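You operate a simulated robot arm through the tools that you are given. There is no shell and no other tool. Be economical: measure what you need, move in short steps, check, and stop when the job is done.

You run a simulated two-armed robot. Do the job below in one go: nothing can be reset, and whatever is moved stays where it is left.

## Task
Switch the boiler off, let its steam off to zero and drain it into the blue tub.
Fine: In that order; the tub from the boiler's bench; by white lever and orange paddle; white and yellow levers shut again; no spills; the tub stays under the spout.
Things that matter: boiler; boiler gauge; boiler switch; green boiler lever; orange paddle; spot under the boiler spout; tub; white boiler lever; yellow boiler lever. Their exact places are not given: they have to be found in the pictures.

The check looks at the end state, three seconds after you hand in, the way a careful person would. Anything else that was tipped, shoved, dropped, spilled or broken makes it a failure.

## Robot
Two 7-joint arms with two-finger parallel grippers on one trunk, on a base that drives. Base frame: it is fixed to the floor where the robot stands at the start and does not move with it; the origin is under the middle of the robot, x ahead of it, y to its left, z up; the surface under the hand at the start is at about z = 125. Readings come in cm, rad, newtons and seconds.
The left shoulder is at the start at [7.1, 15.6, 123], the right one opposite. Places, roughly: boiler [70, -10, 120]; boiler gauge [70, 10, 120]; boiler switch [70, 0, 120]; green boiler lever [90, 10, 130]; orange paddle [30, -20, 90]; spot under the boiler spout [50, 10, 80]; white boiler lever [70, -10, 130]; yellow boiler lever [60, 0, 100]. Payload 3.91 kg a hand.
The tool frame of a hand sits at the grasp point between the pads (the TCP): z along the fingers, y along the line on which they close. The tips reach 3 cm beyond it. The gripper opens to 11 cm. The fingers are 2 cm wide and 1 cm thick; the gripper's body (4.8 by 11.2 cm) begins 5.5 cm behind the TCP.
Orientation is that of the tool frame in the base frame, as a unit quaternion [x, y, z, w]. With the fingers straight down and closing along the base's y, the tool's x points along the base's -x, its y along +y and its z along -z.

## Interface
- The arms move only by the tool move_arm. It takes "left_moves", "right_moves" or both (then of equal length, played together; a hand with none holds still); each is a list of rows, each a list of 3 entries, a list of its own where there are three numbers: the shift along the base's x, y, z in cm, then the turn, a rotation vector about the base's x, y, z in degrees, then the opening, from 0 (shut) to 1 (fully open). In form: [[[tx, ty, tz], [rx, ry, rz], gripper], ...]. A call has 1 to 10 rows; each row shifts and turns the commanded pose from where the row before left it. Rows are played at 5 a second. More than 5 cm and 0.15 rad between two rows, or a gripper value outside its range, and nothing of the call is played. Where a pose cannot be reached the arm comes as near as it can. A force on the tool above 90 N (or 10 N above the force at the start of the call, whichever is more), or a blocked arm, ends the call early, and 0.2 s more pass. The fingers move at their own pace (about 10.8 cm/s each) and stop on an object; they squeeze with about 20 N. The grip force told is the motor's: it shows also when the fingers shut on nothing. Time passes only in rows, and 0.2 s behind the last, so rows that do not move let the fingers close. The reply holds the time, the measured pose of the TCP, the force on the tool along the base axes, the opening and the grip force, in the units named above and with some noise, with the torque about the TCP (base axes, N m) and any sound that the robot's microphone picked up.
- Cameras (640 x 400 px; columns grow to the right, rows downward): "scene" is now at [13.87, -2.71, 147.02]; the picture's right is [-0.32, -0.95, 0.00], its down [-0.50, 0.16, -0.85] and it looks along [0.81, -0.27, -0.52] (base axes); focal length 214 px, centre (320, 200). "left" rides on the left gripper at [7.2, -1.7, -10.3] in its tool frame; the picture's right is [0.23, 0.97, 0.00], its down [-0.76, 0.18, -0.62] and it looks along [-0.61, 0.14, 0.78] (tool axes); focal length 222 px, centre (320, 200). "right" rides on the right gripper at [7.2, 1.7, -10.3] in its tool frame; the picture's right is [-0.23, 0.97, 0.00], its down [-0.76, -0.18, -0.62] and it looks along [-0.61, -0.14, 0.78] (tool axes); focal length 222 px, centre (320, 200).
- grab_frame(camera): a new picture of that camera. It takes no simulated time.
- slide_trunk(by): slides the trunk up (or, below 0, down) by that many cm; the arms and the scene camera ride with it, the base frame stays. It gives what a move gives, with no picture.
- base_move(legs): drives the robot by 1 to 6 legs, each [ahead, left, turn to the left] in cm, cm and rad, along the robot's own axes; the way and the turn of a leg run together, so that a leg with both is an arc; at most 150 cm and 3.142 rad a leg. The arms and the cameras ride along, it lands a little off, and it stops where it bumps. It gives what a move gives.
- pan_tilt(pan, tilt): turns the head with the scene camera to pan (to the left, within 1.501 rad either way) and tilt (down, from -0.506 to 1.204), counted from straight ahead of the robot. It gives what a move gives.
- measure_at(camera, pixels): for up to 12 pixels [column, row] of the newest picture of that camera ("zoom" is the newest enlarged one), the place [x, y, z] in the base frame of the surface seen there, good to about 0.2 cm, but the place of the scene camera against the robot may be out by one fixed shift of up to 1.2 cm in any direction. It takes no simulated time.
- close_up(camera, box): a new picture of the part [left, top, right, bottom] of that camera's present view, enlarged. It takes no simulated time.
- finish_job(): hands the job in; it is judged then, once.

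Go step by step. Measure first, check grasps and placings, and put right what went wrong. The budget is 80 turns and 70 pictures, counting those below and the enlarged ones. Unless the task says otherwise, let go and move clear before handing in, and close with one line.

The tools are called after "Emit:" by a JSON object that holds its "op" and its "data". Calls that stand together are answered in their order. move_arm: Moves the arms, as the interface text tells. Its arguments: {"type":"object","properties":{"left_moves":{"type":"array"},"right_moves":{"type":"array"}},"required":[]} The other tools are called the same way: slide_trunk (by) slides the trunk up or down; base_move (legs) drives the base; pan_tilt (pan, tilt) turns the head that bears the scene camera; grab_frame (camera) takes a picture; measure_at (camera, pixels) gives the place of the surface under pixels of a picture; close_up (camera, box) takes an enlarged picture of a part of a camera's view; finish_job () hands the job in.

At the start:

```text
time_s: 0.0
left_tcp_pos: [63.87, 5.36, 154.94]
left_ee_rot: [-0.001, 1.0, 0.0, -0.001]
left_contact_force: [-1.1, 0.0, 0.3]
left_ft_torque: [0.02, 0.0, 0.06]
left_opening: 11.0
left_grip_force: 0.0
right_tcp_pos: [59.7, -41.58, 158.09]
right_ee_rot: [-0.001, 1.0, 0.0, 0.0]
right_contact_force: [0.2, 0.1, 0.4]
right_ft_torque: [0.0, -0.02, 0.02]
right_opening: 10.95
right_grip_force: 0.0
trunk travel left (down, up): [-67.5, 26.5]
robot x, y, heading: [-0.0, 0.24, -0.0]
head pan, tilt: [-0.321, 0.55]
```

scene: 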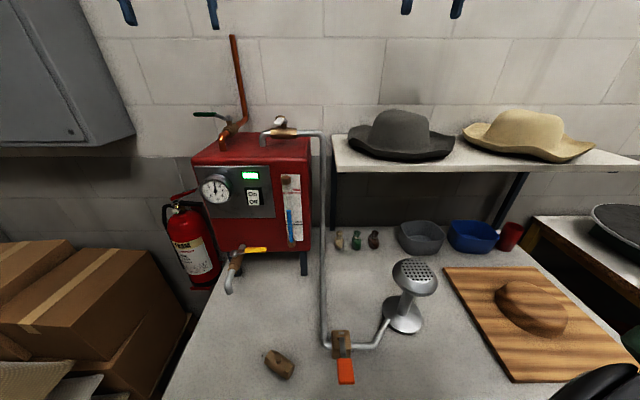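
right: 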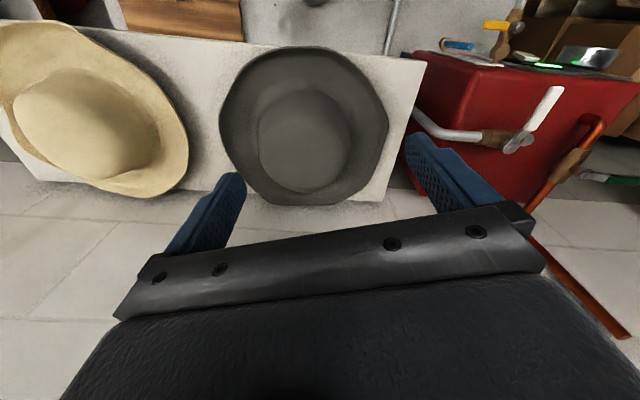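
left: 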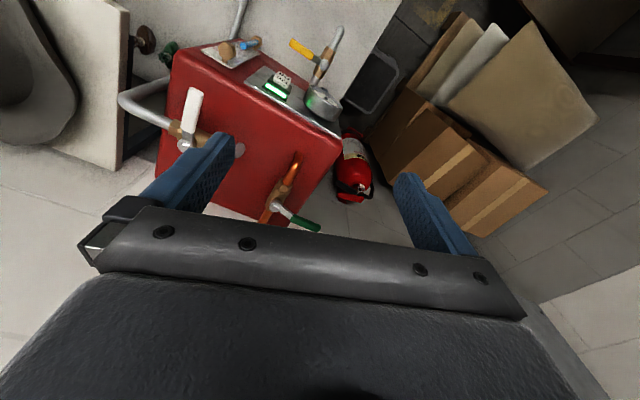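

The scene picture shows the boiler around (250,190), switch at (253,197), the yellow drain lever at (255,249), the orange paddle at (345,370), and the blue tub at (473,237). I'll zoom in and measure.

Emit:
{"op": "close_up", "data": {"camera": "scene", "box": [180, 100, 340, 200]}}

Emit:
{"op": "close_up", "data": {"camera": "scene", "box": [180, 200, 500, 400]}}

Emit:
{"op": "measure_at", "data": {"camera": "scene", "pixels": [[253, 192], [254, 202], [215, 190], [250, 176], [234, 260], [265, 249], [229, 290], [346, 372], [340, 340], [473, 237], [280, 122], [200, 115]]}}

Emit:
{"op": "measure_at", "data": {"camera": "scene", "pixels": [[448, 225], [473, 221], [499, 235], [472, 252], [475, 240], [228, 320], [280, 365], [420, 237], [400, 270], [195, 160], [310, 160], [249, 275]]}}

```text
4.00 times, centred on (260, 150) of scene
```

zoom: 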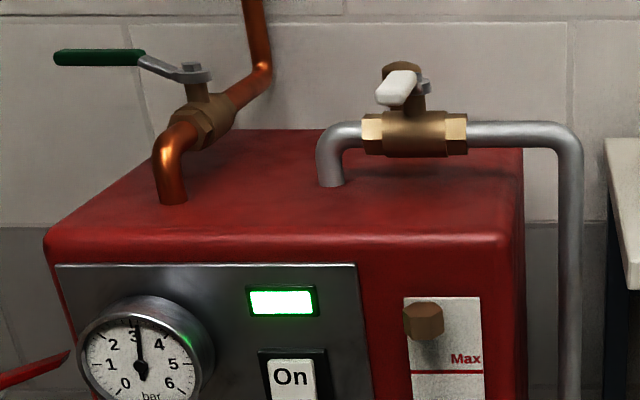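

```text
2.00 times, centred on (340, 300) of scene
```

zoom: 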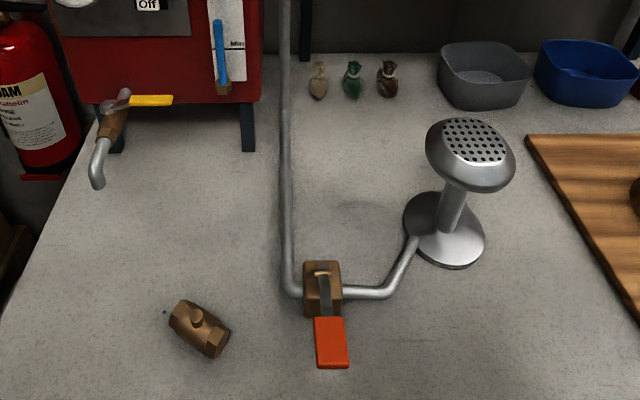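

```text
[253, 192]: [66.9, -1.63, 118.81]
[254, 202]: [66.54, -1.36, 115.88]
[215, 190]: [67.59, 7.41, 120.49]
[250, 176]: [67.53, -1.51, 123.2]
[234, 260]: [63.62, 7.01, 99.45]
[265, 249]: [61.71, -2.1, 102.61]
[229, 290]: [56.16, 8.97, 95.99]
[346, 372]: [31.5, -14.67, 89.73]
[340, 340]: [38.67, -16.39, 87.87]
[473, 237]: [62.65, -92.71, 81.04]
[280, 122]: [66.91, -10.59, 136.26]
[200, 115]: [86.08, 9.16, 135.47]
```

```text
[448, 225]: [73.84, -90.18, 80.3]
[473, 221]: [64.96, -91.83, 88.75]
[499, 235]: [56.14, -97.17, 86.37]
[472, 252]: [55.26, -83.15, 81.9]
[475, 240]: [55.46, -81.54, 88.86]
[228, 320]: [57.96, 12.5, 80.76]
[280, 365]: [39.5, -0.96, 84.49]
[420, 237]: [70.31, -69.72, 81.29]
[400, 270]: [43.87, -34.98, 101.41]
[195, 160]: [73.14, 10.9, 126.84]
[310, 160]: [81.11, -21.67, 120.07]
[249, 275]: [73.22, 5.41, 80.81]
```

Gauge reads about 3 bar and the switch is On. White, yellow and green levers all sit across their pipes, so they are closed. First I'll bring the left hand in front of the switch, turned to point forward, fingers shut.

Emit:
{"op": "move_arm", "data": {"left_moves": [[[-3, -0.6, -2], [0, -8, 0], 0], [[-3, -0.6, -2], [0, -8, 0], 0], [[-3, -0.6, -3], [0, -8, 0], 0], [[-3, -0.6, -3], [0, -8, 0], 0], [[-2, -0.6, -3], [0, -8, 0], 0], [[-2, -0.6, -3], [0, -8, 0], 0], [[-1, -0.6, -4], [0, -8, 0], 0], [[-1, -0.6, -4], [0, -8, 0], 0], [[-1, -0.6, -4], [0, -8, 0], 0], [[0, -0.6, -4], [0, -8, 0], 0]]}}

Emit:
{"op": "grab_frame", "data": {"camera": "scene"}}

Emit:
{"op": "grab_frame", "data": {"camera": "left"}}

```text
time_s: 2.2
left_tcp_pos: [49.7, -6.71, 125.85]
left_ee_rot: [0.001, 0.766, 0.0, 0.643]
left_contact_force: [-0.7, -0.3, -0.5]
left_ft_torque: [0.01, -0.02, 0.03]
left_opening: 0.0
left_grip_force: 20.6
left hand out of reach, approached as far as the arm can: row 8, 9, 10
right_tcp_pos: [59.68, -41.78, 158.05]
right_ee_rot: [0.0, 1.0, 0.001, 0.0]
right_contact_force: [-0.6, -0.7, -0.1]
right_ft_torque: [-0.01, 0.02, -0.01]
right_opening: 10.99
right_grip_force: 0.1
trunk travel left (down, up): [-67.5, 26.5]
robot x, y, heading: [0.02, 0.08, 0.001]
head pan, tilt: [-0.321, 0.55]
```

```text
64 pictures are left
```

scene: 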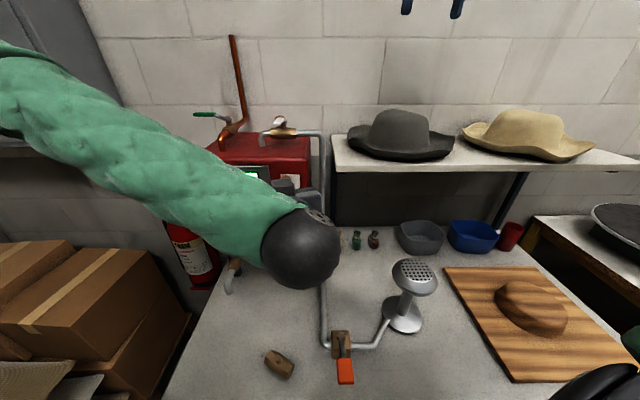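

```text
63 pictures are left
```

left: 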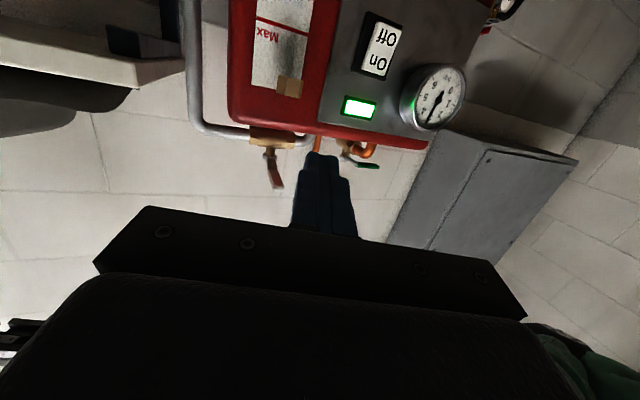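

The left wrist camera sees the switch at (380,48). I'll measure it, which also checks the scene camera's shift.

Emit:
{"op": "measure_at", "data": {"camera": "left", "pixels": [[385, 38], [376, 62], [381, 50], [360, 107], [430, 100], [273, 160], [275, 183], [270, 145], [395, 15], [320, 160], [500, 5]]}}

Emit:
{"op": "close_up", "data": {"camera": "left", "box": [220, 100, 380, 200]}}

```text
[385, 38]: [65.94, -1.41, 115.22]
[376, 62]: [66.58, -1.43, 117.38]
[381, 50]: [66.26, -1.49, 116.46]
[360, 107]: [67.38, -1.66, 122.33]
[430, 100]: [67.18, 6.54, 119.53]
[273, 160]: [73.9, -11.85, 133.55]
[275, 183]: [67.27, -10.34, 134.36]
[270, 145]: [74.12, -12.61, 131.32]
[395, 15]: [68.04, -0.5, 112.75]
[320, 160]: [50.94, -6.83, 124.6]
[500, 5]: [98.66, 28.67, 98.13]
```

```text
4.00 times, centred on (300, 150) of left
```

zoom: 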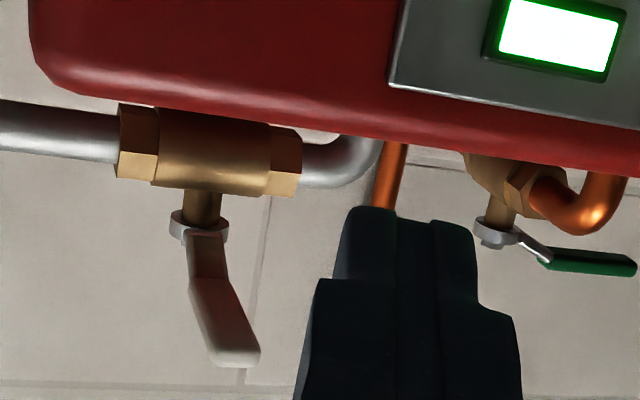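

Wrist camera puts "Off" at (65.9,-1.4,115.2) and shows the scene camera reading about 0.8 too high. Next I'll approach to just in front of Off.

Emit:
{"op": "move_arm", "data": {"left_moves": [[[2.5, 1.8, -3.5], [0, 0, 0], 0], [[2.5, 1.8, -3.5], [0, 0, 0], 0], [[3, 1.7, -3.5], [0, 0, 0], 0], [[0, 0, 0], [0, 0, 0], 0]]}}

Emit:
{"op": "grab_frame", "data": {"camera": "left"}}

```text
time_s: 3.2
left_tcp_pos: [57.76, -1.2, 115.49]
left_ee_rot: [0.0, 0.766, 0.0, 0.642]
left_contact_force: [0.3, 0.0, 1.1]
left_ft_torque: [-0.01, 0.02, 0.03]
left_opening: 0.0
left_grip_force: 19.9
right_tcp_pos: [59.57, -41.71, 158.11]
right_ee_rot: [0.0, 1.0, 0.0, 0.0]
right_contact_force: [0.0, 0.8, 0.5]
right_ft_torque: [0.0, -0.04, -0.02]
right_opening: 11.0
right_grip_force: 0.1
trunk travel left (down, up): [-67.5, 26.5]
robot x, y, heading: [0.13, -0.06, -0.002]
head pan, tilt: [-0.321, 0.55]
```

```text
61 pictures are left
```

left: 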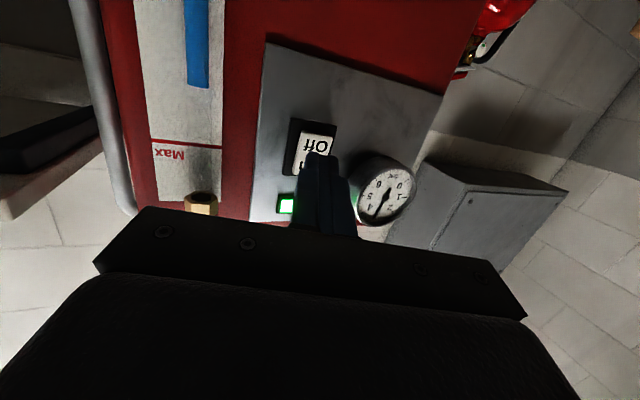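

The tip is about 5 cm from Off. I'll lower slightly and push forward.

Emit:
{"op": "move_arm", "data": {"left_moves": [[[2.5, -0.2, -0.7], [0, 0, 0], 0], [[1.5, 0, 0], [0, 0, 0], 0], [[0.6, 0, 0], [0, 0, 0], 0], [[0.5, 0, 0], [0, 0, 0], 0], [[0.5, 0, 0], [0, 0, 0], 0], [[0.4, 0, 0], [0, 0, 0], 0]]}}

Emit:
{"op": "grab_frame", "data": {"camera": "left"}}

```text
time_s: 4.6
left_tcp_pos: [63.06, -1.4, 114.67]
left_ee_rot: [0.003, 0.767, -0.001, 0.642]
left_contact_force: [-47.9, 3.7, -12.9]
left_ft_torque: [0.1, 0.28, -0.36]
left_opening: 0.0
left_grip_force: 19.8
right_tcp_pos: [59.19, -41.6, 158.27]
right_ee_rot: [0.0, 1.0, 0.0, 0.002]
right_contact_force: [-0.6, 0.5, 0.7]
right_ft_torque: [-0.01, 0.01, 0.0]
right_opening: 10.99
right_grip_force: 0.2
trunk travel left (down, up): [-67.5, 26.5]
robot x, y, heading: [-0.26, 0.13, -0.002]
head pan, tilt: [-0.321, 0.55]
```

```text
60 pictures are left
```

left: 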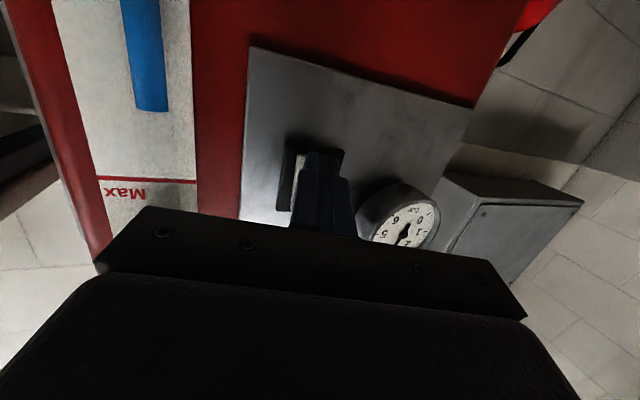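

It pressed with 48 N and the green glow looks gone. I'll back off and look.

Emit:
{"op": "move_arm", "data": {"left_moves": [[[-3, 0, 0], [0, 0, 0], 0], [[-4, 0, 1], [0, 0, 0], 0], [[-4, 0, 3], [0, 0, 0], 0]]}}

Emit:
{"op": "grab_frame", "data": {"camera": "left"}}

```text
time_s: 5.4
left_tcp_pos: [54.5, -3.01, 118.64]
left_ee_rot: [0.0, 0.766, 0.001, 0.643]
left_contact_force: [0.0, -0.6, -0.4]
left_ft_torque: [0.03, -0.02, 0.02]
left_opening: 0.0
left_grip_force: 20.2
left hand out of reach, approached as far as the arm can: row 3
right_tcp_pos: [59.72, -41.85, 157.98]
right_ee_rot: [0.0, 1.0, 0.001, 0.0]
right_contact_force: [0.7, -0.9, 0.0]
right_ft_torque: [0.0, 0.03, -0.01]
right_opening: 10.99
right_grip_force: 0.0
trunk travel left (down, up): [-67.5, 26.5]
robot x, y, heading: [0.03, 0.13, 0.002]
head pan, tilt: [-0.321, 0.55]
```

```text
59 pictures are left
```

left: 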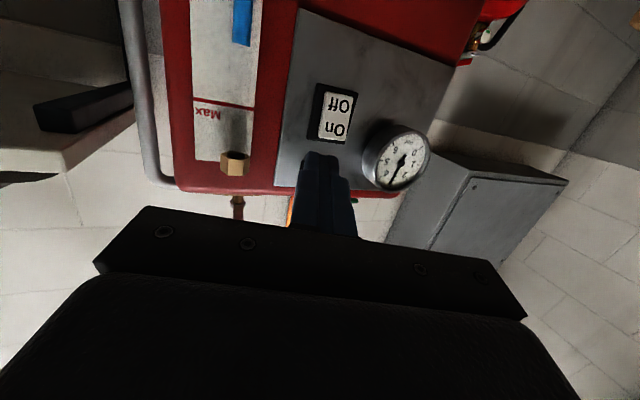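

Off is pressed flush now. Next I'll swing the left hand aside and bring the right hand over the white lever for a closer look.

Emit:
{"op": "move_arm", "data": {"left_moves": [[[0, 4, 1], [0, 0, 0], 0], [[0, 4, 1], [0, 0, 0], 0], [[0, 4, 1], [0, 0, 0], 0], [[0, 4, 1], [0, 0, 0], 0], [[0, 4, 1], [0, 0, 0], 0], [[0, 2, 0], [0, 0, 0], 0], [[0, 2, 0], [0, 0, 0], 0], [[0, 0, 0], [0, 0, 0], 0]], "right_moves": [[[1, 4, 0], [0, 0, 0], 0.5], [[1, 4, 0], [0, 0, 0], 0.5], [[1, 4, 0], [0, 0, 0], 0.5], [[1, 4, 0], [0, 0, 0], 0.5], [[1, 4, 0], [0, 0, 0], 0.5], [[1, 4, -1], [0, 0, 0], 0.5], [[1, 4, -2], [0, 0, 0], 0.5], [[1, 2.5, -2], [0, 0, 0], 0.5]]}}

Emit:
{"op": "grab_frame", "data": {"camera": "scene"}}

Emit:
{"op": "grab_frame", "data": {"camera": "right"}}

```text
time_s: 7.2
left_tcp_pos: [64.28, 15.44, 124.15]
left_ee_rot: [0.002, 0.767, -0.001, 0.642]
left_contact_force: [0.5, -0.4, -1.4]
left_ft_torque: [0.01, 0.0, 0.0]
left_opening: 0.01
left_grip_force: 19.6
left hand out of reach, approached as far as the arm can: row 1, 2, 3, 4, 5, 6, 7
right_tcp_pos: [67.66, -11.84, 152.77]
right_ee_rot: [0.001, 1.0, 0.002, 0.0]
right_contact_force: [0.5, 0.2, -0.5]
right_ft_torque: [0.03, 0.04, -0.01]
right_opening: 5.51
right_grip_force: 0.1
right hand out of reach, approached as far as the arm can: row 8
trunk travel left (down, up): [-67.5, 26.5]
robot x, y, heading: [-0.18, -0.31, 0.002]
head pan, tilt: [-0.321, 0.55]
```

```text
58 pictures are left
```

scene: 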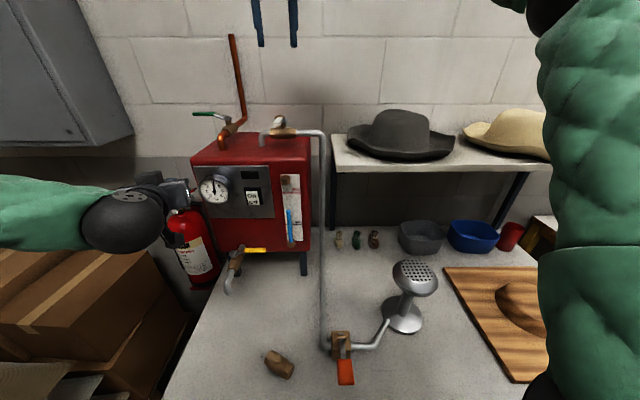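

```text
57 pictures are left
```

right: 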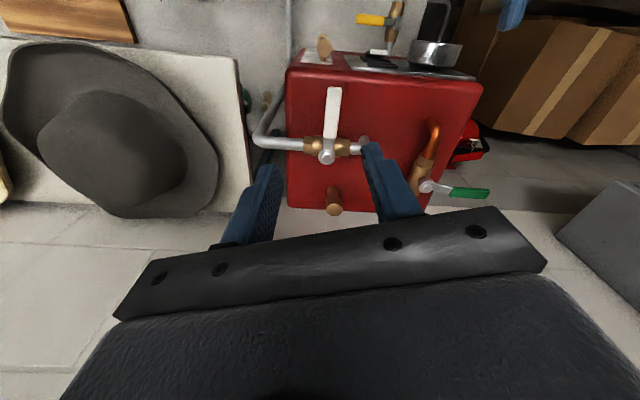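

Indicator is dark, so the boiler is off. Now I'll measure the white lever in the right camera: pivot (327,155), tip (334,90).

Emit:
{"op": "measure_at", "data": {"camera": "right", "pixels": [[334, 90], [331, 120], [328, 138], [326, 157], [344, 150], [308, 147]]}}

Emit:
{"op": "close_up", "data": {"camera": "right", "box": [260, 70, 420, 170]}}

```text
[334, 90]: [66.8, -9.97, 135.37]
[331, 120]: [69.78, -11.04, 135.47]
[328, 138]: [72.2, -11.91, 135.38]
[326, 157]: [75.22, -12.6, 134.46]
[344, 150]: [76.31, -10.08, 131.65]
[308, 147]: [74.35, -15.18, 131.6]
```

```text
4.00 times, centred on (340, 120) of right
```

zoom: 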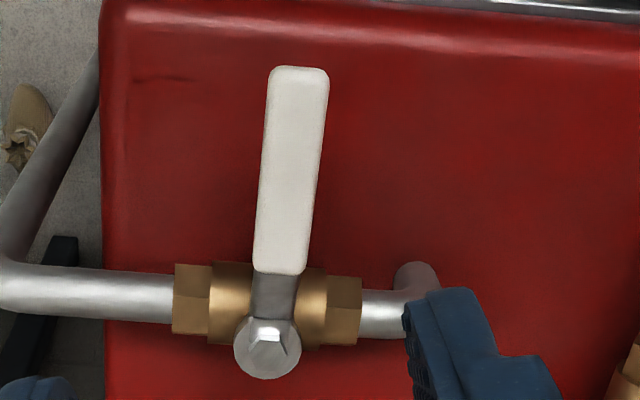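

The pipe line runs at about 17° to base y and the lever is perpendicular to it, with the pivot at (75.2,-12.6). I'll go down astride the handle and grip it.

Emit:
{"op": "move_arm", "data": {"right_moves": [[[0.5, 0.5, -4], [0, 0, -8], 0.5], [[0.8, 0.6, -4], [0, 0, -8], 0.5], [[0, 0, -4], [0, 0, 0], 0.5], [[0, 0, -3.5], [0, 0, 0], 0.5], [[0, 0, -2], [0, 0, 0], 0.5], [[0, 0, 0], [0, 0, 0], 0.5]]}}

Emit:
{"op": "grab_frame", "data": {"camera": "right"}}

```text
time_s: 8.6
left_tcp_pos: [63.93, 15.63, 124.3]
left_ee_rot: [0.0, 0.766, 0.0, 0.643]
left_contact_force: [0.0, 0.5, 0.4]
left_ft_torque: [-0.02, 0.02, -0.01]
left_opening: 0.0
left_grip_force: 19.8
right_tcp_pos: [68.83, -10.51, 135.32]
right_ee_rot: [0.14, 0.99, 0.0, 0.0]
right_contact_force: [0.0, -0.3, 0.1]
right_ft_torque: [-0.01, -0.02, 0.01]
right_opening: 5.49
right_grip_force: 0.1
trunk travel left (down, up): [-67.5, 26.5]
robot x, y, heading: [0.09, 0.2, 0.007]
head pan, tilt: [-0.321, 0.55]
```

```text
55 pictures are left
```

right: 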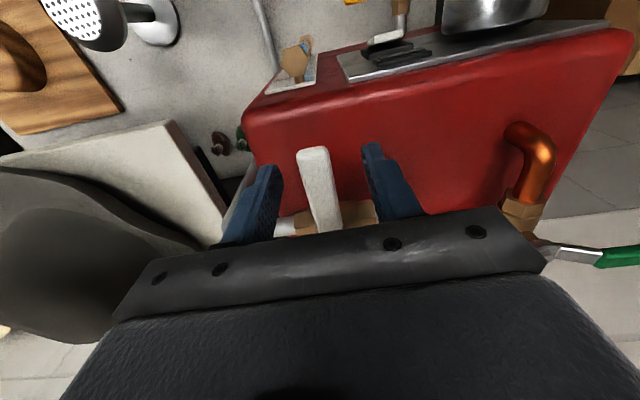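

The handle lies between the fingers at (318,190). I'll close on it, and check shelf/hat/pipe clearance on both sides.

Emit:
{"op": "move_arm", "data": {"right_moves": [[[0, 0, 0], [0, 0, 0], 0], [[0, 0, 0], [0, 0, 0], 0], [[0, 0, 0], [0, 0, 0], 0]]}}

Emit:
{"op": "measure_at", "data": {"camera": "scene", "pixels": [[335, 140], [336, 160], [350, 140], [380, 118], [243, 100], [238, 50], [232, 125], [222, 135], [281, 122], [347, 165]]}}

```text
time_s: 9.4
left_tcp_pos: [64.06, 15.51, 124.19]
left_ee_rot: [0.0, 0.766, 0.0, 0.643]
left_contact_force: [0.4, 1.2, -0.7]
left_ft_torque: [-0.02, 0.02, -0.01]
left_opening: 0.01
left_grip_force: 19.8
right_tcp_pos: [68.8, -10.67, 135.28]
right_ee_rot: [0.14, 0.99, 0.0, 0.001]
right_contact_force: [-1.3, -6.6, -4.5]
right_ft_torque: [-0.13, -0.14, -0.48]
right_opening: 1.76
right_grip_force: 45.3
trunk travel left (down, up): [-67.5, 26.5]
robot x, y, heading: [-0.15, 0.38, -0.001]
head pan, tilt: [-0.321, 0.55]
```

```text
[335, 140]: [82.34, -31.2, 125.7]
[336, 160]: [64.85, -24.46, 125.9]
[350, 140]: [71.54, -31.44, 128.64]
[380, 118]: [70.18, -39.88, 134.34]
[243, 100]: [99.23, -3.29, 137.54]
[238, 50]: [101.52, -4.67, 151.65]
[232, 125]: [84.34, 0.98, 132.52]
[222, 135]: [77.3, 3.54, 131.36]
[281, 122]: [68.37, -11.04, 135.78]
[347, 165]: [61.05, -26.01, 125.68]
```

Gripped (opening 1.76). I'll test turning it anticlockwise (tip toward -y), the usual opening sense, for 25°.

Emit:
{"op": "move_arm", "data": {"right_moves": [[[-0.215, -0.967, 0], [0, 0, 8.5], 0], [[-0.07, -0.987, 0], [0, 0, 8.5], 0], [[0.077, -0.988, 0], [0, 0, 8.5], 0]]}}

```text
time_s: 10.2
left_tcp_pos: [64.1, 15.42, 124.32]
left_ee_rot: [0.0, 0.766, 0.001, 0.643]
left_contact_force: [-0.4, -1.1, -0.2]
left_ft_torque: [0.01, -0.04, -0.02]
left_opening: 0.0
left_grip_force: 20.7
right_tcp_pos: [68.56, -13.74, 135.33]
right_ee_rot: [-0.083, 0.997, 0.0, -0.001]
right_contact_force: [-6.7, -13.3, -12.7]
right_ft_torque: [-0.2, -0.25, -0.91]
right_opening: 1.74
right_grip_force: 45.2
trunk travel left (down, up): [-67.5, 26.5]
robot x, y, heading: [0.13, -0.16, -0.004]
head pan, tilt: [-0.321, 0.55]
```

It turns freely that way with low force. I'll continue the arc to about 90°.

Emit:
{"op": "move_arm", "data": {"right_moves": [[[0.222, -0.964, 0], [0, 0, 8.5], 0], [[0.362, -0.922, 0], [0, 0, 8.5], 0], [[0.494, -0.858, 0], [0, 0, 8.5], 0], [[0.616, -0.775, 0], [0, 0, 8.5], 0], [[0.723, -0.676, 0], [0, 0, 8.5], 0], [[0.816, -0.562, 0], [0, 0, 8.5], 0], [[0.889, -0.434, 0], [0, 0, 8.5], 0], [[0.64, -0.219, 0], [0, 0, 5.8], 0], [[0, 0, 0], [0, 0, 0], 0]]}}

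Emit:
{"op": "grab_frame", "data": {"camera": "right"}}

Emit:
{"op": "grab_frame", "data": {"camera": "scene"}}

```text
time_s: 12.2
left_tcp_pos: [64.12, 15.21, 124.36]
left_ee_rot: [0.001, 0.767, 0.001, 0.642]
left_contact_force: [-0.3, 0.1, 0.5]
left_ft_torque: [0.0, 0.01, 0.01]
left_opening: 0.0
left_grip_force: 20.1
right_tcp_pos: [73.43, -19.23, 135.24]
right_ee_rot: [-0.607, 0.795, 0.002, 0.001]
right_contact_force: [-1.4, -34.0, -8.5]
right_ft_torque: [-0.14, -0.01, -1.0]
right_opening: 1.81
right_grip_force: 45.7
trunk travel left (down, up): [-67.5, 26.5]
robot x, y, heading: [0.15, -0.01, 0.0]
head pan, tilt: [-0.321, 0.55]
```

```text
54 pictures are left
```

right: 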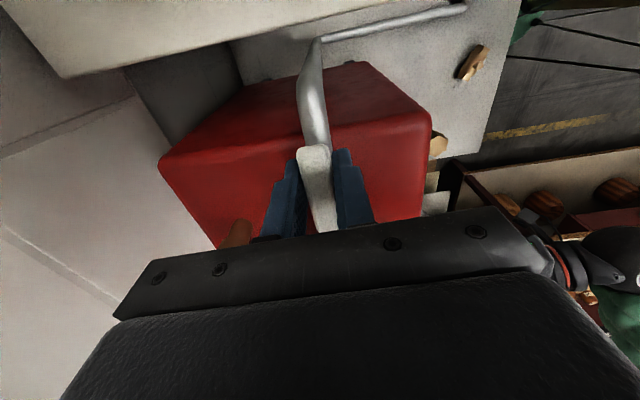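

```text
53 pictures are left
```

scene: 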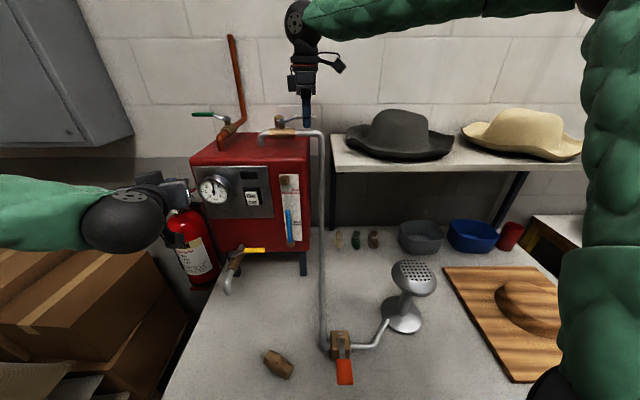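

The white lever is in line with its pipe (open), and the gauge still reads about 3. I'll release it, lift the right hand off and back away.

Emit:
{"op": "move_arm", "data": {"right_moves": [[[0, 0, 0], [0, 0, 0], 0.35], [[0, 0, 0], [0, 0, 0], 0.35], [[0, 0, 4], [0, 0, 0], 0.35], [[0, 0, 5], [0, 0, 0], 0.35], [[0, 0, 5], [0, 0, 0], 0.35], [[0, 0, 5], [0, 0, -8], 0.35], [[-2, -4, 2], [0, 0, -8], 0.35], [[-2, -4, 0], [0, 0, -8], 0.35], [[-2, -4, 0], [0, 0, -8], 0.35], [[-2, -4, 0], [0, 0, -8], 0.35]]}}

Emit:
{"op": "close_up", "data": {"camera": "scene", "box": [180, 100, 340, 200]}}

```text
time_s: 14.4
left_tcp_pos: [63.91, 15.4, 124.54]
left_ee_rot: [0.0, 0.766, 0.001, 0.643]
left_contact_force: [0.4, -0.4, 1.2]
left_ft_torque: [-0.02, 0.04, -0.01]
left_opening: 0.01
left_grip_force: 20.6
right_tcp_pos: [64.97, -35.06, 156.45]
right_ee_rot: [-0.298, 0.954, 0.001, 0.001]
right_contact_force: [-0.7, -0.6, -0.3]
right_ft_torque: [0.03, -0.03, -0.01]
right_opening: 3.85
right_grip_force: 0.1
trunk travel left (down, up): [-67.5, 26.5]
robot x, y, heading: [0.1, 0.11, 0.0]
head pan, tilt: [-0.321, 0.55]
```

```text
4.00 times, centred on (260, 150) of scene
```

zoom: 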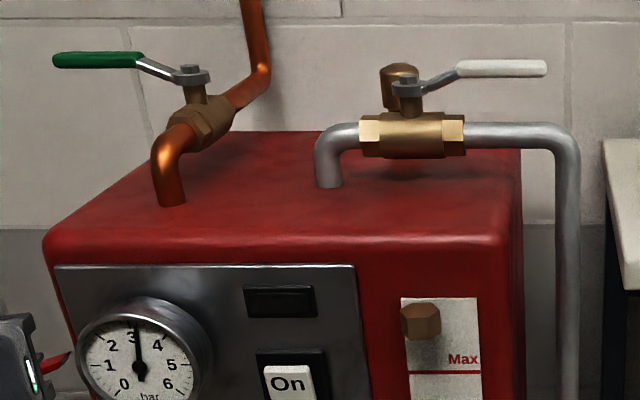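

White lever is open and the switch is off. I'll drive back and a bit right so the left hand can reach the paddle, then tilt the head down to see it.

Emit:
{"op": "base_move", "data": {"legs": [[-18, 0, 0], [0, -20, 0]]}}

Emit:
{"op": "pan_tilt", "data": {"pan": 0.05, "tilt": 0.6}}

Emit:
{"op": "grab_frame", "data": {"camera": "scene"}}

```text
time_s: 17.1
left_tcp_pos: [46.27, -4.53, 124.28]
left_ee_rot: [0.0, 0.766, 0.0, 0.643]
left_contact_force: [0.0, -0.2, 0.4]
left_ft_torque: [0.0, 0.04, 0.01]
left_opening: 0.0
left_grip_force: 20.0
right_tcp_pos: [47.25, -54.83, 156.37]
right_ee_rot: [-0.298, 0.955, 0.0, 0.0]
right_contact_force: [0.3, 0.1, 0.1]
right_ft_torque: [0.04, 0.0, -0.01]
right_opening: 3.87
right_grip_force: 0.2
trunk travel left (down, up): [-67.5, 26.5]
robot x, y, heading: [-17.7, -19.99, -0.002]
head pan, tilt: [-0.321, 0.55]
```

```text
time_s: 17.9
left_tcp_pos: [46.15, -4.46, 124.23]
left_ee_rot: [0.0, 0.767, 0.0, 0.642]
left_contact_force: [0.8, -0.7, 0.0]
left_ft_torque: [0.02, 0.03, 0.0]
left_opening: 0.0
left_grip_force: 19.5
right_tcp_pos: [47.34, -54.8, 156.27]
right_ee_rot: [-0.298, 0.954, 0.001, 0.001]
right_contact_force: [1.4, 0.6, 0.3]
right_ft_torque: [-0.02, -0.01, 0.02]
right_opening: 3.85
right_grip_force: 0.0
trunk travel left (down, up): [-67.5, 26.5]
robot x, y, heading: [-17.99, -20.0, 0.002]
head pan, tilt: [0.051, 0.6]
```

```text
51 pictures are left
```

scene: 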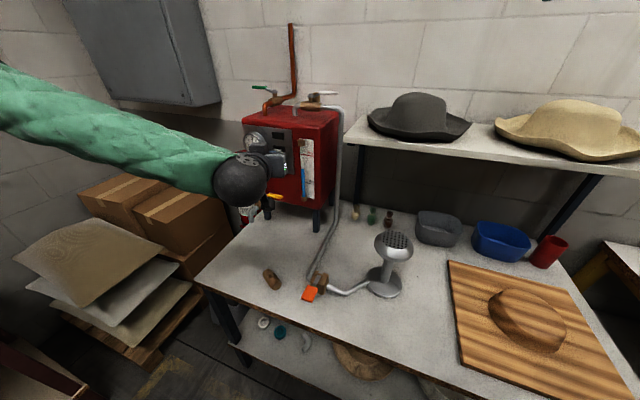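

The paddle is at (310,293), near the bench's front edge. I'll measure it and turn the left hand down toward it.

Emit:
{"op": "measure_at", "data": {"camera": "scene", "pixels": [[309, 296], [313, 290], [318, 280], [270, 278], [310, 315], [385, 290], [392, 245], [500, 243], [205, 278], [250, 218], [235, 308]]}}

Emit:
{"op": "move_arm", "data": {"left_moves": [[[-1.5, -1, 1], [0, 8, 0], 0], [[-1.5, -1, 1], [0, 8, 0], 0], [[-1.5, -1, 0], [0, 8, 0], 0], [[-1.5, -1, 0], [0, 8, 0], 0], [[-1.5, -1, 0], [0, 8, 0], 0], [[-1.5, -1, 0], [0, 8, 0], 0], [[-1.5, -1, 0], [0, 8, 0], 0], [[-1.5, -1, -2], [0, 8, 0], 0], [[-1.5, -1, -3], [0, 8, 0], 0], [[0, -1, -3], [0, 8, 0], 0]]}}

Emit:
{"op": "grab_frame", "data": {"camera": "left"}}

```text
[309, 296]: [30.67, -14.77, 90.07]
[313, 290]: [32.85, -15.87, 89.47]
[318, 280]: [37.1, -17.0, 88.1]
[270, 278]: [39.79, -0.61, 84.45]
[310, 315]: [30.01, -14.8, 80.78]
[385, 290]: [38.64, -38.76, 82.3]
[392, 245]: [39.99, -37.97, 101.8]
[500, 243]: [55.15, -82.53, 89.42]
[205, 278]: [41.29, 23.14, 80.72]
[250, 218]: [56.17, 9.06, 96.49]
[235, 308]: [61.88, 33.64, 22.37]
```

```text
time_s: 20.1
left_tcp_pos: [32.81, -14.56, 118.19]
left_ee_rot: [-0.001, 1.0, 0.0, -0.002]
left_contact_force: [0.7, -0.4, -0.3]
left_ft_torque: [0.01, 0.03, 0.02]
left_opening: 0.0
left_grip_force: 20.4
right_tcp_pos: [47.58, -54.79, 156.19]
right_ee_rot: [-0.299, 0.954, 0.0, -0.001]
right_contact_force: [0.0, 0.3, -0.1]
right_ft_torque: [0.01, 0.02, 0.01]
right_opening: 3.85
right_grip_force: 0.1
trunk travel left (down, up): [-67.5, 26.5]
robot x, y, heading: [-17.72, -19.83, -0.003]
head pan, tilt: [0.051, 0.6]
```

```text
50 pictures are left
```

left: 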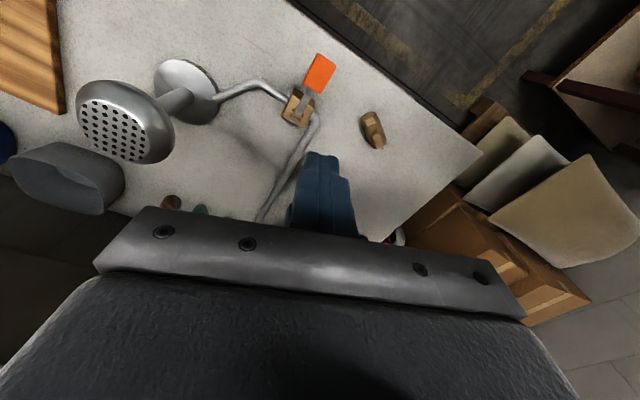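

Paddle visible at (320,73) in the left camera; measuring it precisely before pressing.

Emit:
{"op": "measure_at", "data": {"camera": "left", "pixels": [[328, 58], [320, 74], [311, 88], [298, 108], [335, 110], [375, 130], [120, 120], [95, 180]]}}

Emit:
{"op": "close_up", "data": {"camera": "left", "box": [260, 30, 420, 130]}}

```text
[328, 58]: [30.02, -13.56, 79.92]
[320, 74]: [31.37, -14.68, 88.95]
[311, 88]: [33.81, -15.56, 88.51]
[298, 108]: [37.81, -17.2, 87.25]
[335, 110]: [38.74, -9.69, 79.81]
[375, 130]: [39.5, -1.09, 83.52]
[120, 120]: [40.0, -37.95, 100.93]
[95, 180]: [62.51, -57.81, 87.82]
```

```text
4.00 times, centred on (340, 80) of left
```

zoom: 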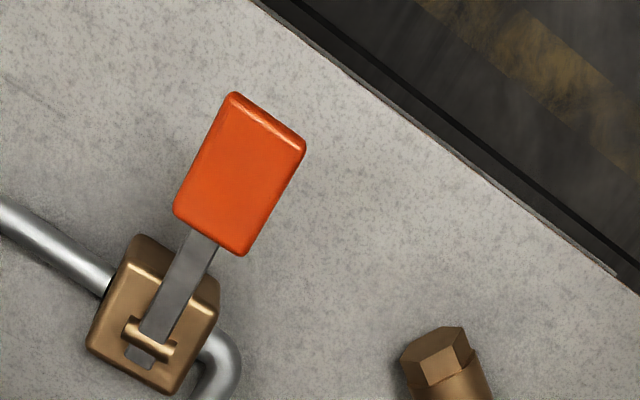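

I'll descend over the paddle to (31,-14.7) and press gently.

Emit:
{"op": "move_arm", "data": {"left_moves": [[[-1, 0, -4.8], [0, 0, 0], 0], [[-0.8, -0.1, -4.8], [0, 0, 0], 0], [[0, 0, -4.8], [0, 0, 0], 0], [[0, 0, -4.8], [0, 0, 0], 0], [[0, 0, -4], [0, 0, 0], 0], [[0, 0, -1.5], [0, 0, 0], 0], [[0, 0, -1], [0, 0, 0], 0], [[0, 0, -1], [0, 0, 0], 0]]}}

Emit:
{"op": "grab_frame", "data": {"camera": "scene"}}

```text
time_s: 21.9
left_tcp_pos: [30.81, -14.51, 91.66]
left_ee_rot: [0.0, 1.0, 0.0, -0.001]
left_contact_force: [-0.9, 1.7, 1.7]
left_ft_torque: [0.01, 0.04, -0.03]
left_opening: 0.0
left_grip_force: 19.9
right_tcp_pos: [47.27, -54.78, 156.37]
right_ee_rot: [-0.298, 0.955, 0.0, 0.0]
right_contact_force: [0.2, 0.1, 0.0]
right_ft_torque: [0.01, 0.01, -0.01]
right_opening: 3.85
right_grip_force: 0.0
trunk travel left (down, up): [-67.5, 26.5]
robot x, y, heading: [-18.16, -19.68, -0.001]
head pan, tilt: [0.051, 0.6]
```

```text
48 pictures are left
```

scene: 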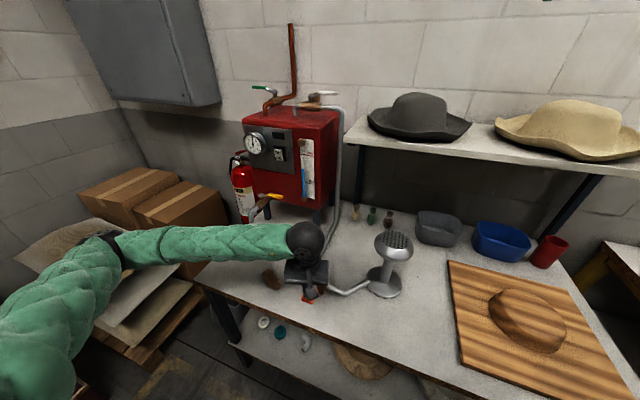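

The tip is just touching. Gauge is clear at (254,144). I'll press further and hold.

Emit:
{"op": "move_arm", "data": {"left_moves": [[[0, 0, -1], [0, 0, 0], 0], [[0, 0, -1], [0, 0, 0], 0], [[0, 0, -1], [0, 0, 0], 0], [[0, 0, -0.5], [0, 0, 0], 0], [[0, 0, 0], [0, 0, 0], 0]]}}

Emit:
{"op": "close_up", "data": {"camera": "scene", "box": [230, 80, 390, 180]}}

```text
time_s: 23.0
left_tcp_pos: [30.82, -14.52, 89.43]
left_ee_rot: [0.002, 1.0, -0.005, 0.008]
left_contact_force: [-12.6, 3.9, 43.6]
left_ft_torque: [-0.07, -0.1, -0.35]
left_opening: 0.02
left_grip_force: 19.9
right_tcp_pos: [46.77, -54.61, 156.73]
right_ee_rot: [-0.298, 0.954, -0.001, 0.003]
right_contact_force: [0.1, 0.1, 0.3]
right_ft_torque: [-0.03, 0.0, -0.01]
right_opening: 3.86
right_grip_force: 0.0
trunk travel left (down, up): [-67.5, 26.5]
robot x, y, heading: [-17.83, -20.0, 0.001]
head pan, tilt: [0.051, 0.6]
stopped in row 5 (left hand): the force on the tool passed its limit at 102 N (the readings are from after the stop); the commanded pose is now the measured one
```

```text
4.00 times, centred on (310, 130) of scene
```

zoom: 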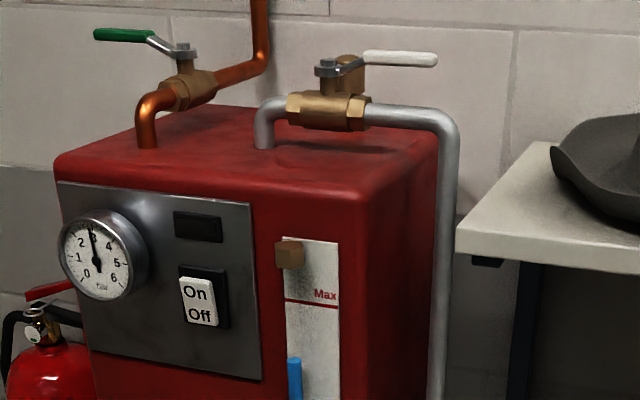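

The paddle is down at its stop and held (43 N). I'll wait 2 s and compare the gauge.

Emit:
{"op": "move_arm", "data": {"left_moves": [[[0, 0, 0], [0, 0, 0], 0], [[0, 0, 0], [0, 0, 0], 0], [[0, 0, 0], [0, 0, 0], 0], [[0, 0, 0], [0, 0, 0], 0], [[0, 0, 0], [0, 0, 0], 0], [[0, 0, 0], [0, 0, 0], 0], [[0, 0, 0], [0, 0, 0], 0], [[0, 0, 0], [0, 0, 0], 0], [[0, 0, 0], [0, 0, 0], 0], [[0, 0, 0], [0, 0, 0], 0]]}}

Emit:
{"op": "close_up", "data": {"camera": "scene", "box": [240, 120, 272, 160]}}

Emit:
{"op": "grab_frame", "data": {"camera": "scene"}}

```text
time_s: 25.2
left_tcp_pos: [30.75, -14.62, 89.18]
left_ee_rot: [0.0, 1.0, -0.004, 0.012]
left_contact_force: [-32.3, 32.8, 258.8]
left_ft_torque: [0.53, -1.8, 1.2]
left_opening: 0.01
left_grip_force: 19.7
right_tcp_pos: [46.47, -54.8, 156.7]
right_ee_rot: [-0.299, 0.954, -0.001, 0.003]
right_contact_force: [0.1, -0.2, 0.2]
right_ft_torque: [0.07, 0.0, 0.0]
right_opening: 3.84
right_grip_force: 0.0
trunk travel left (down, up): [-67.5, 26.5]
robot x, y, heading: [-17.76, -19.74, 0.002]
head pan, tilt: [0.051, 0.6]
```

```text
10.00 times, centred on (256, 140) of scene
```

zoom: 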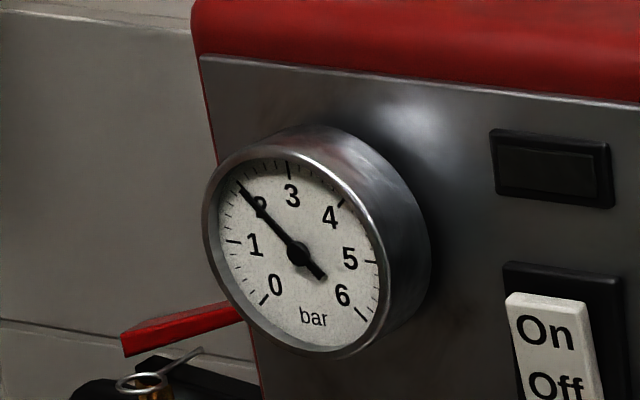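

```text
45 pictures are left
```

scene: 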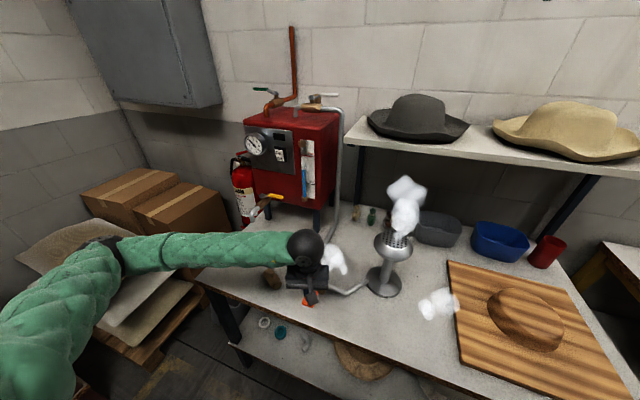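

Steam is venting from the head and the gauge is at 2. The force rose to 259 N, so I'll ease up 0.5 cm while keeping the paddle down.

Emit:
{"op": "move_arm", "data": {"left_moves": [[[0, 0, 0.5], [0, 0, 0], 0], [[0, 0, 0], [0, 0, 0], 0]]}}

```text
time_s: 25.8
left_tcp_pos: [30.9, -14.64, 89.48]
left_ee_rot: [0.001, 1.0, -0.003, 0.007]
left_contact_force: [-8.7, -2.2, 36.8]
left_ft_torque: [-0.18, -0.08, -0.03]
left_opening: 0.01
left_grip_force: 19.5
right_tcp_pos: [46.79, -54.78, 156.6]
right_ee_rot: [-0.299, 0.954, -0.001, 0.001]
right_contact_force: [-0.6, 0.6, 0.1]
right_ft_torque: [0.02, 0.03, -0.06]
right_opening: 3.86
right_grip_force: 0.0
trunk travel left (down, up): [-67.5, 26.5]
robot x, y, heading: [-17.94, -20.19, -0.001]
head pan, tilt: [0.051, 0.6]
```

37 N now, a reasonable hold. Waiting on.

Emit:
{"op": "move_arm", "data": {"left_moves": [[[0, 0, 0], [0, 0, 0], 0], [[0, 0, 0], [0, 0, 0], 0], [[0, 0, 0], [0, 0, 0], 0], [[0, 0, 0], [0, 0, 0], 0], [[0, 0, 0], [0, 0, 0], 0], [[0, 0, 0], [0, 0, 0], 0], [[0, 0, 0], [0, 0, 0], 0], [[0, 0, 0], [0, 0, 0], 0], [[0, 0, 0], [0, 0, 0], 0], [[0, 0, 0], [0, 0, 0], 0]]}}

Emit:
{"op": "close_up", "data": {"camera": "scene", "box": [240, 120, 272, 160]}}

```text
time_s: 28.0
left_tcp_pos: [30.95, -14.49, 89.52]
left_ee_rot: [0.0, 1.0, -0.003, 0.006]
left_contact_force: [-27.2, 20.1, 205.5]
left_ft_torque: [0.26, -1.25, 0.98]
left_opening: 0.01
left_grip_force: 19.9
right_tcp_pos: [46.98, -54.87, 156.53]
right_ee_rot: [-0.299, 0.954, -0.001, 0.002]
right_contact_force: [0.0, -0.1, 0.3]
right_ft_torque: [-0.01, 0.01, 0.0]
right_opening: 3.83
right_grip_force: 0.0
trunk travel left (down, up): [-67.5, 26.5]
robot x, y, heading: [-17.77, -20.11, 0.001]
head pan, tilt: [0.051, 0.6]
```

```text
10.00 times, centred on (256, 140) of scene
```

zoom: 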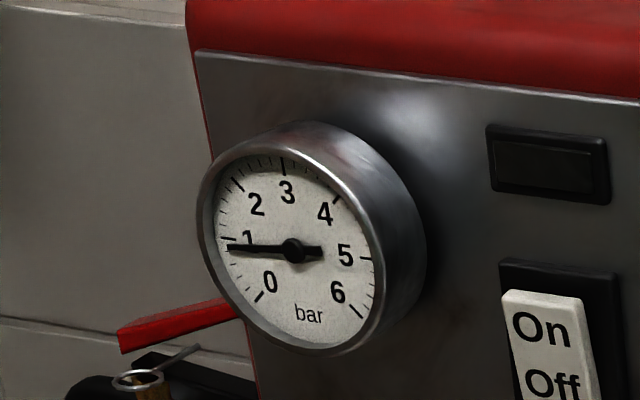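

Gauge is at about 0.8. I'll continue, with small ups to keep the force from building.

Emit:
{"op": "move_arm", "data": {"left_moves": [[[0, 0, 0.4], [0, 0, 0], 0], [[0, 0, 0], [0, 0, 0], 0], [[0, 0, 0.05], [0, 0, 0], 0], [[0, 0, 0], [0, 0, 0], 0], [[0, 0, 0.05], [0, 0, 0], 0], [[0, 0, 0.05], [0, 0, 0], 0], [[0, 0, 0], [0, 0, 0], 0], [[0, 0, 0], [0, 0, 0], 0], [[0, 0, 0.05], [0, 0, 0], 0], [[0, 0, 0], [0, 0, 0], 0]]}}

Emit:
{"op": "close_up", "data": {"camera": "scene", "box": [240, 120, 272, 160]}}

```text
time_s: 30.2
left_tcp_pos: [31.2, -14.54, 89.73]
left_ee_rot: [0.0, 1.0, -0.002, 0.005]
left_contact_force: [0.5, 0.4, 3.1]
left_ft_torque: [0.02, -0.05, -0.01]
left_opening: 0.01
left_grip_force: 19.4
right_tcp_pos: [47.36, -54.83, 156.3]
right_ee_rot: [-0.299, 0.954, 0.0, 0.001]
right_contact_force: [0.6, 0.4, -0.3]
right_ft_torque: [0.02, -0.01, 0.02]
right_opening: 3.86
right_grip_force: 0.0
trunk travel left (down, up): [-67.5, 26.5]
robot x, y, heading: [-18.01, -20.23, -0.002]
head pan, tilt: [0.051, 0.6]
```

```text
10.00 times, centred on (256, 140) of scene
```

zoom: 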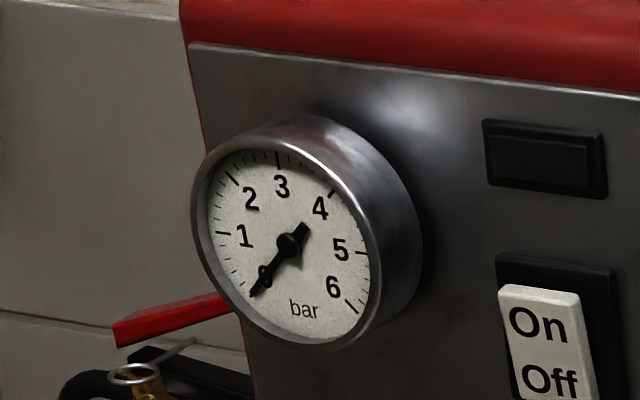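

The needle is at 0. One more short hold to be sure, then I'll lift off and look.

Emit:
{"op": "move_arm", "data": {"left_moves": [[[0, 0, -0.3], [0, 0, 0], 0], [[0, 0, 0], [0, 0, 0], 0], [[0, 0, 0], [0, 0, 0], 0], [[0, 0, 0], [0, 0, 0], 0], [[0, 0, 0.5], [0, 0, 0], 0], [[0, 0, 3], [0, 0, 0], 0], [[0, 0, 5], [0, 0, 0], 0], [[0, 0, 5], [0, 0, 0], 0], [[0, 0, 5], [0, 0, 0], 0], [[0, 0, 5], [0, 0, 0], 0]]}}

Emit:
{"op": "close_up", "data": {"camera": "scene", "box": [230, 80, 390, 180]}}

Emit:
{"op": "grab_frame", "data": {"camera": "left"}}

```text
time_s: 32.4
left_tcp_pos: [31.28, -14.52, 113.17]
left_ee_rot: [0.001, 1.0, -0.002, 0.005]
left_contact_force: [0.7, 0.4, 0.5]
left_ft_torque: [0.01, 0.01, 0.01]
left_opening: 0.03
left_grip_force: 19.6
right_tcp_pos: [47.39, -54.9, 156.31]
right_ee_rot: [-0.299, 0.954, 0.0, 0.001]
right_contact_force: [-0.4, -0.5, -0.2]
right_ft_torque: [0.02, 0.0, -0.01]
right_opening: 3.85
right_grip_force: 0.0
trunk travel left (down, up): [-67.5, 26.5]
robot x, y, heading: [-17.86, -19.82, -0.0]
head pan, tilt: [0.051, 0.6]
```

```text
4.00 times, centred on (310, 130) of scene
```

zoom: 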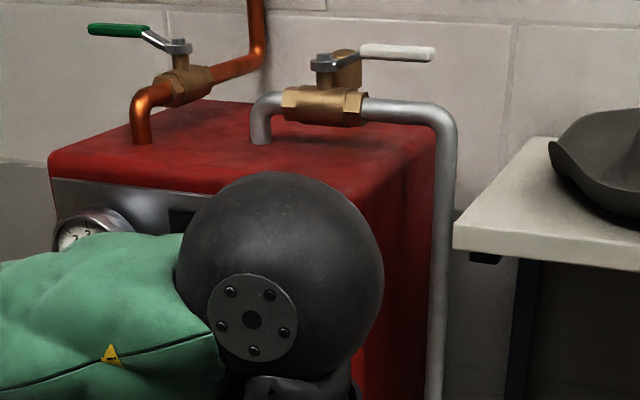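

```text
41 pictures are left
```

left: 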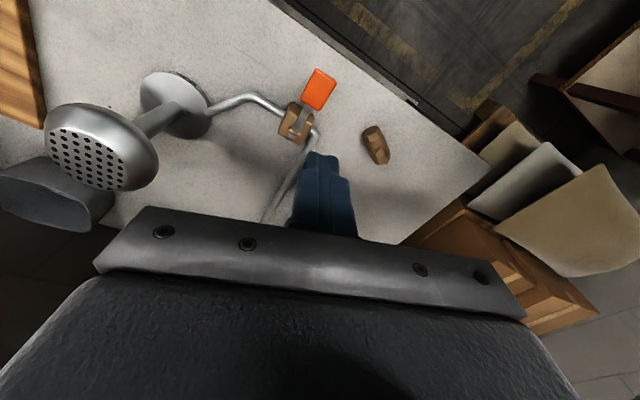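

Steam is at zero and the paddle has sprung back. Now I'll move the left hand out to its side and return to the first stance to shut the white lever.

Emit:
{"op": "move_arm", "data": {"left_moves": [[[0, 4, 1], [0, 0, 0], 0], [[0, 4, 1], [0, 0, 0], 0], [[0, 4, 1], [0, 0, 0], 0], [[0, 4, 1], [0, 0, 0], 0], [[0, 4, 1], [0, 0, 0], 0]]}}

Emit:
{"op": "base_move", "data": {"legs": [[0, 15, 0], [17, 0, 0]]}}

Emit:
{"op": "pan_tilt", "data": {"pan": -0.2, "tilt": 0.6}}

Emit:
{"op": "grab_frame", "data": {"camera": "scene"}}

Emit:
{"op": "grab_frame", "data": {"camera": "right"}}

```text
time_s: 33.6
left_tcp_pos: [31.15, 5.57, 117.91]
left_ee_rot: [0.001, 1.0, -0.003, 0.005]
left_contact_force: [0.3, -0.2, -1.1]
left_ft_torque: [0.03, 0.0, 0.01]
left_opening: 0.0
left_grip_force: 19.8
right_tcp_pos: [47.1, -54.88, 156.35]
right_ee_rot: [-0.298, 0.955, -0.001, 0.002]
right_contact_force: [0.6, 0.5, 0.2]
right_ft_torque: [-0.01, -0.01, 0.0]
right_opening: 3.88
right_grip_force: 0.1
trunk travel left (down, up): [-67.5, 26.5]
robot x, y, heading: [-17.91, -19.69, -0.001]
head pan, tilt: [0.051, 0.6]
```

```text
time_s: 36.0
left_tcp_pos: [48.2, 20.7, 117.85]
left_ee_rot: [0.001, 1.0, -0.002, 0.005]
left_contact_force: [0.6, 0.1, -0.5]
left_ft_torque: [0.02, 0.01, -0.02]
left_opening: 0.0
left_grip_force: 20.4
right_tcp_pos: [64.38, -39.84, 156.19]
right_ee_rot: [-0.298, 0.954, 0.0, 0.0]
right_contact_force: [-0.1, -0.4, -0.5]
right_ft_torque: [0.02, 0.03, -0.01]
right_opening: 3.84
right_grip_force: 0.0
trunk travel left (down, up): [-67.5, 26.5]
robot x, y, heading: [-1.01, -4.9, 0.0]
head pan, tilt: [0.051, 0.6]
```

```text
time_s: 36.8
left_tcp_pos: [48.23, 20.69, 117.91]
left_ee_rot: [0.001, 1.0, -0.002, 0.004]
left_contact_force: [0.8, 0.0, 0.1]
left_ft_torque: [0.01, -0.01, -0.01]
left_opening: 0.0
left_grip_force: 19.8
right_tcp_pos: [64.36, -39.69, 156.4]
right_ee_rot: [-0.299, 0.954, -0.001, 0.001]
right_contact_force: [0.3, 0.1, -0.2]
right_ft_torque: [-0.03, 0.02, -0.02]
right_opening: 3.85
right_grip_force: 0.0
trunk travel left (down, up): [-67.5, 26.5]
robot x, y, heading: [-1.22, -4.91, -0.005]
head pan, tilt: [-0.201, 0.6]
```

```text
40 pictures are left
```

scene: 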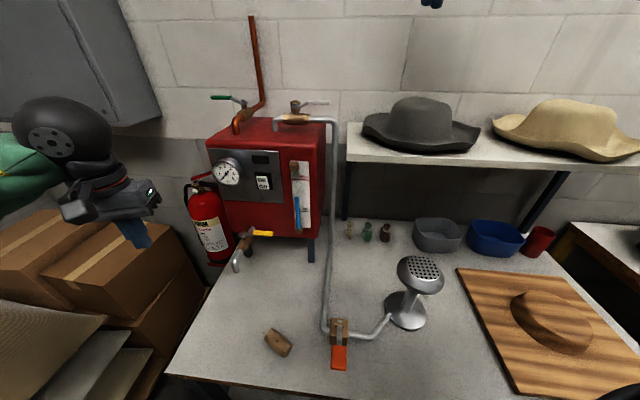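

```text
39 pictures are left
```

right: 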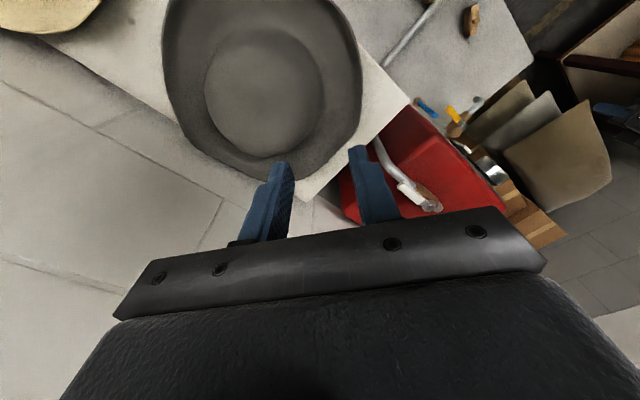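

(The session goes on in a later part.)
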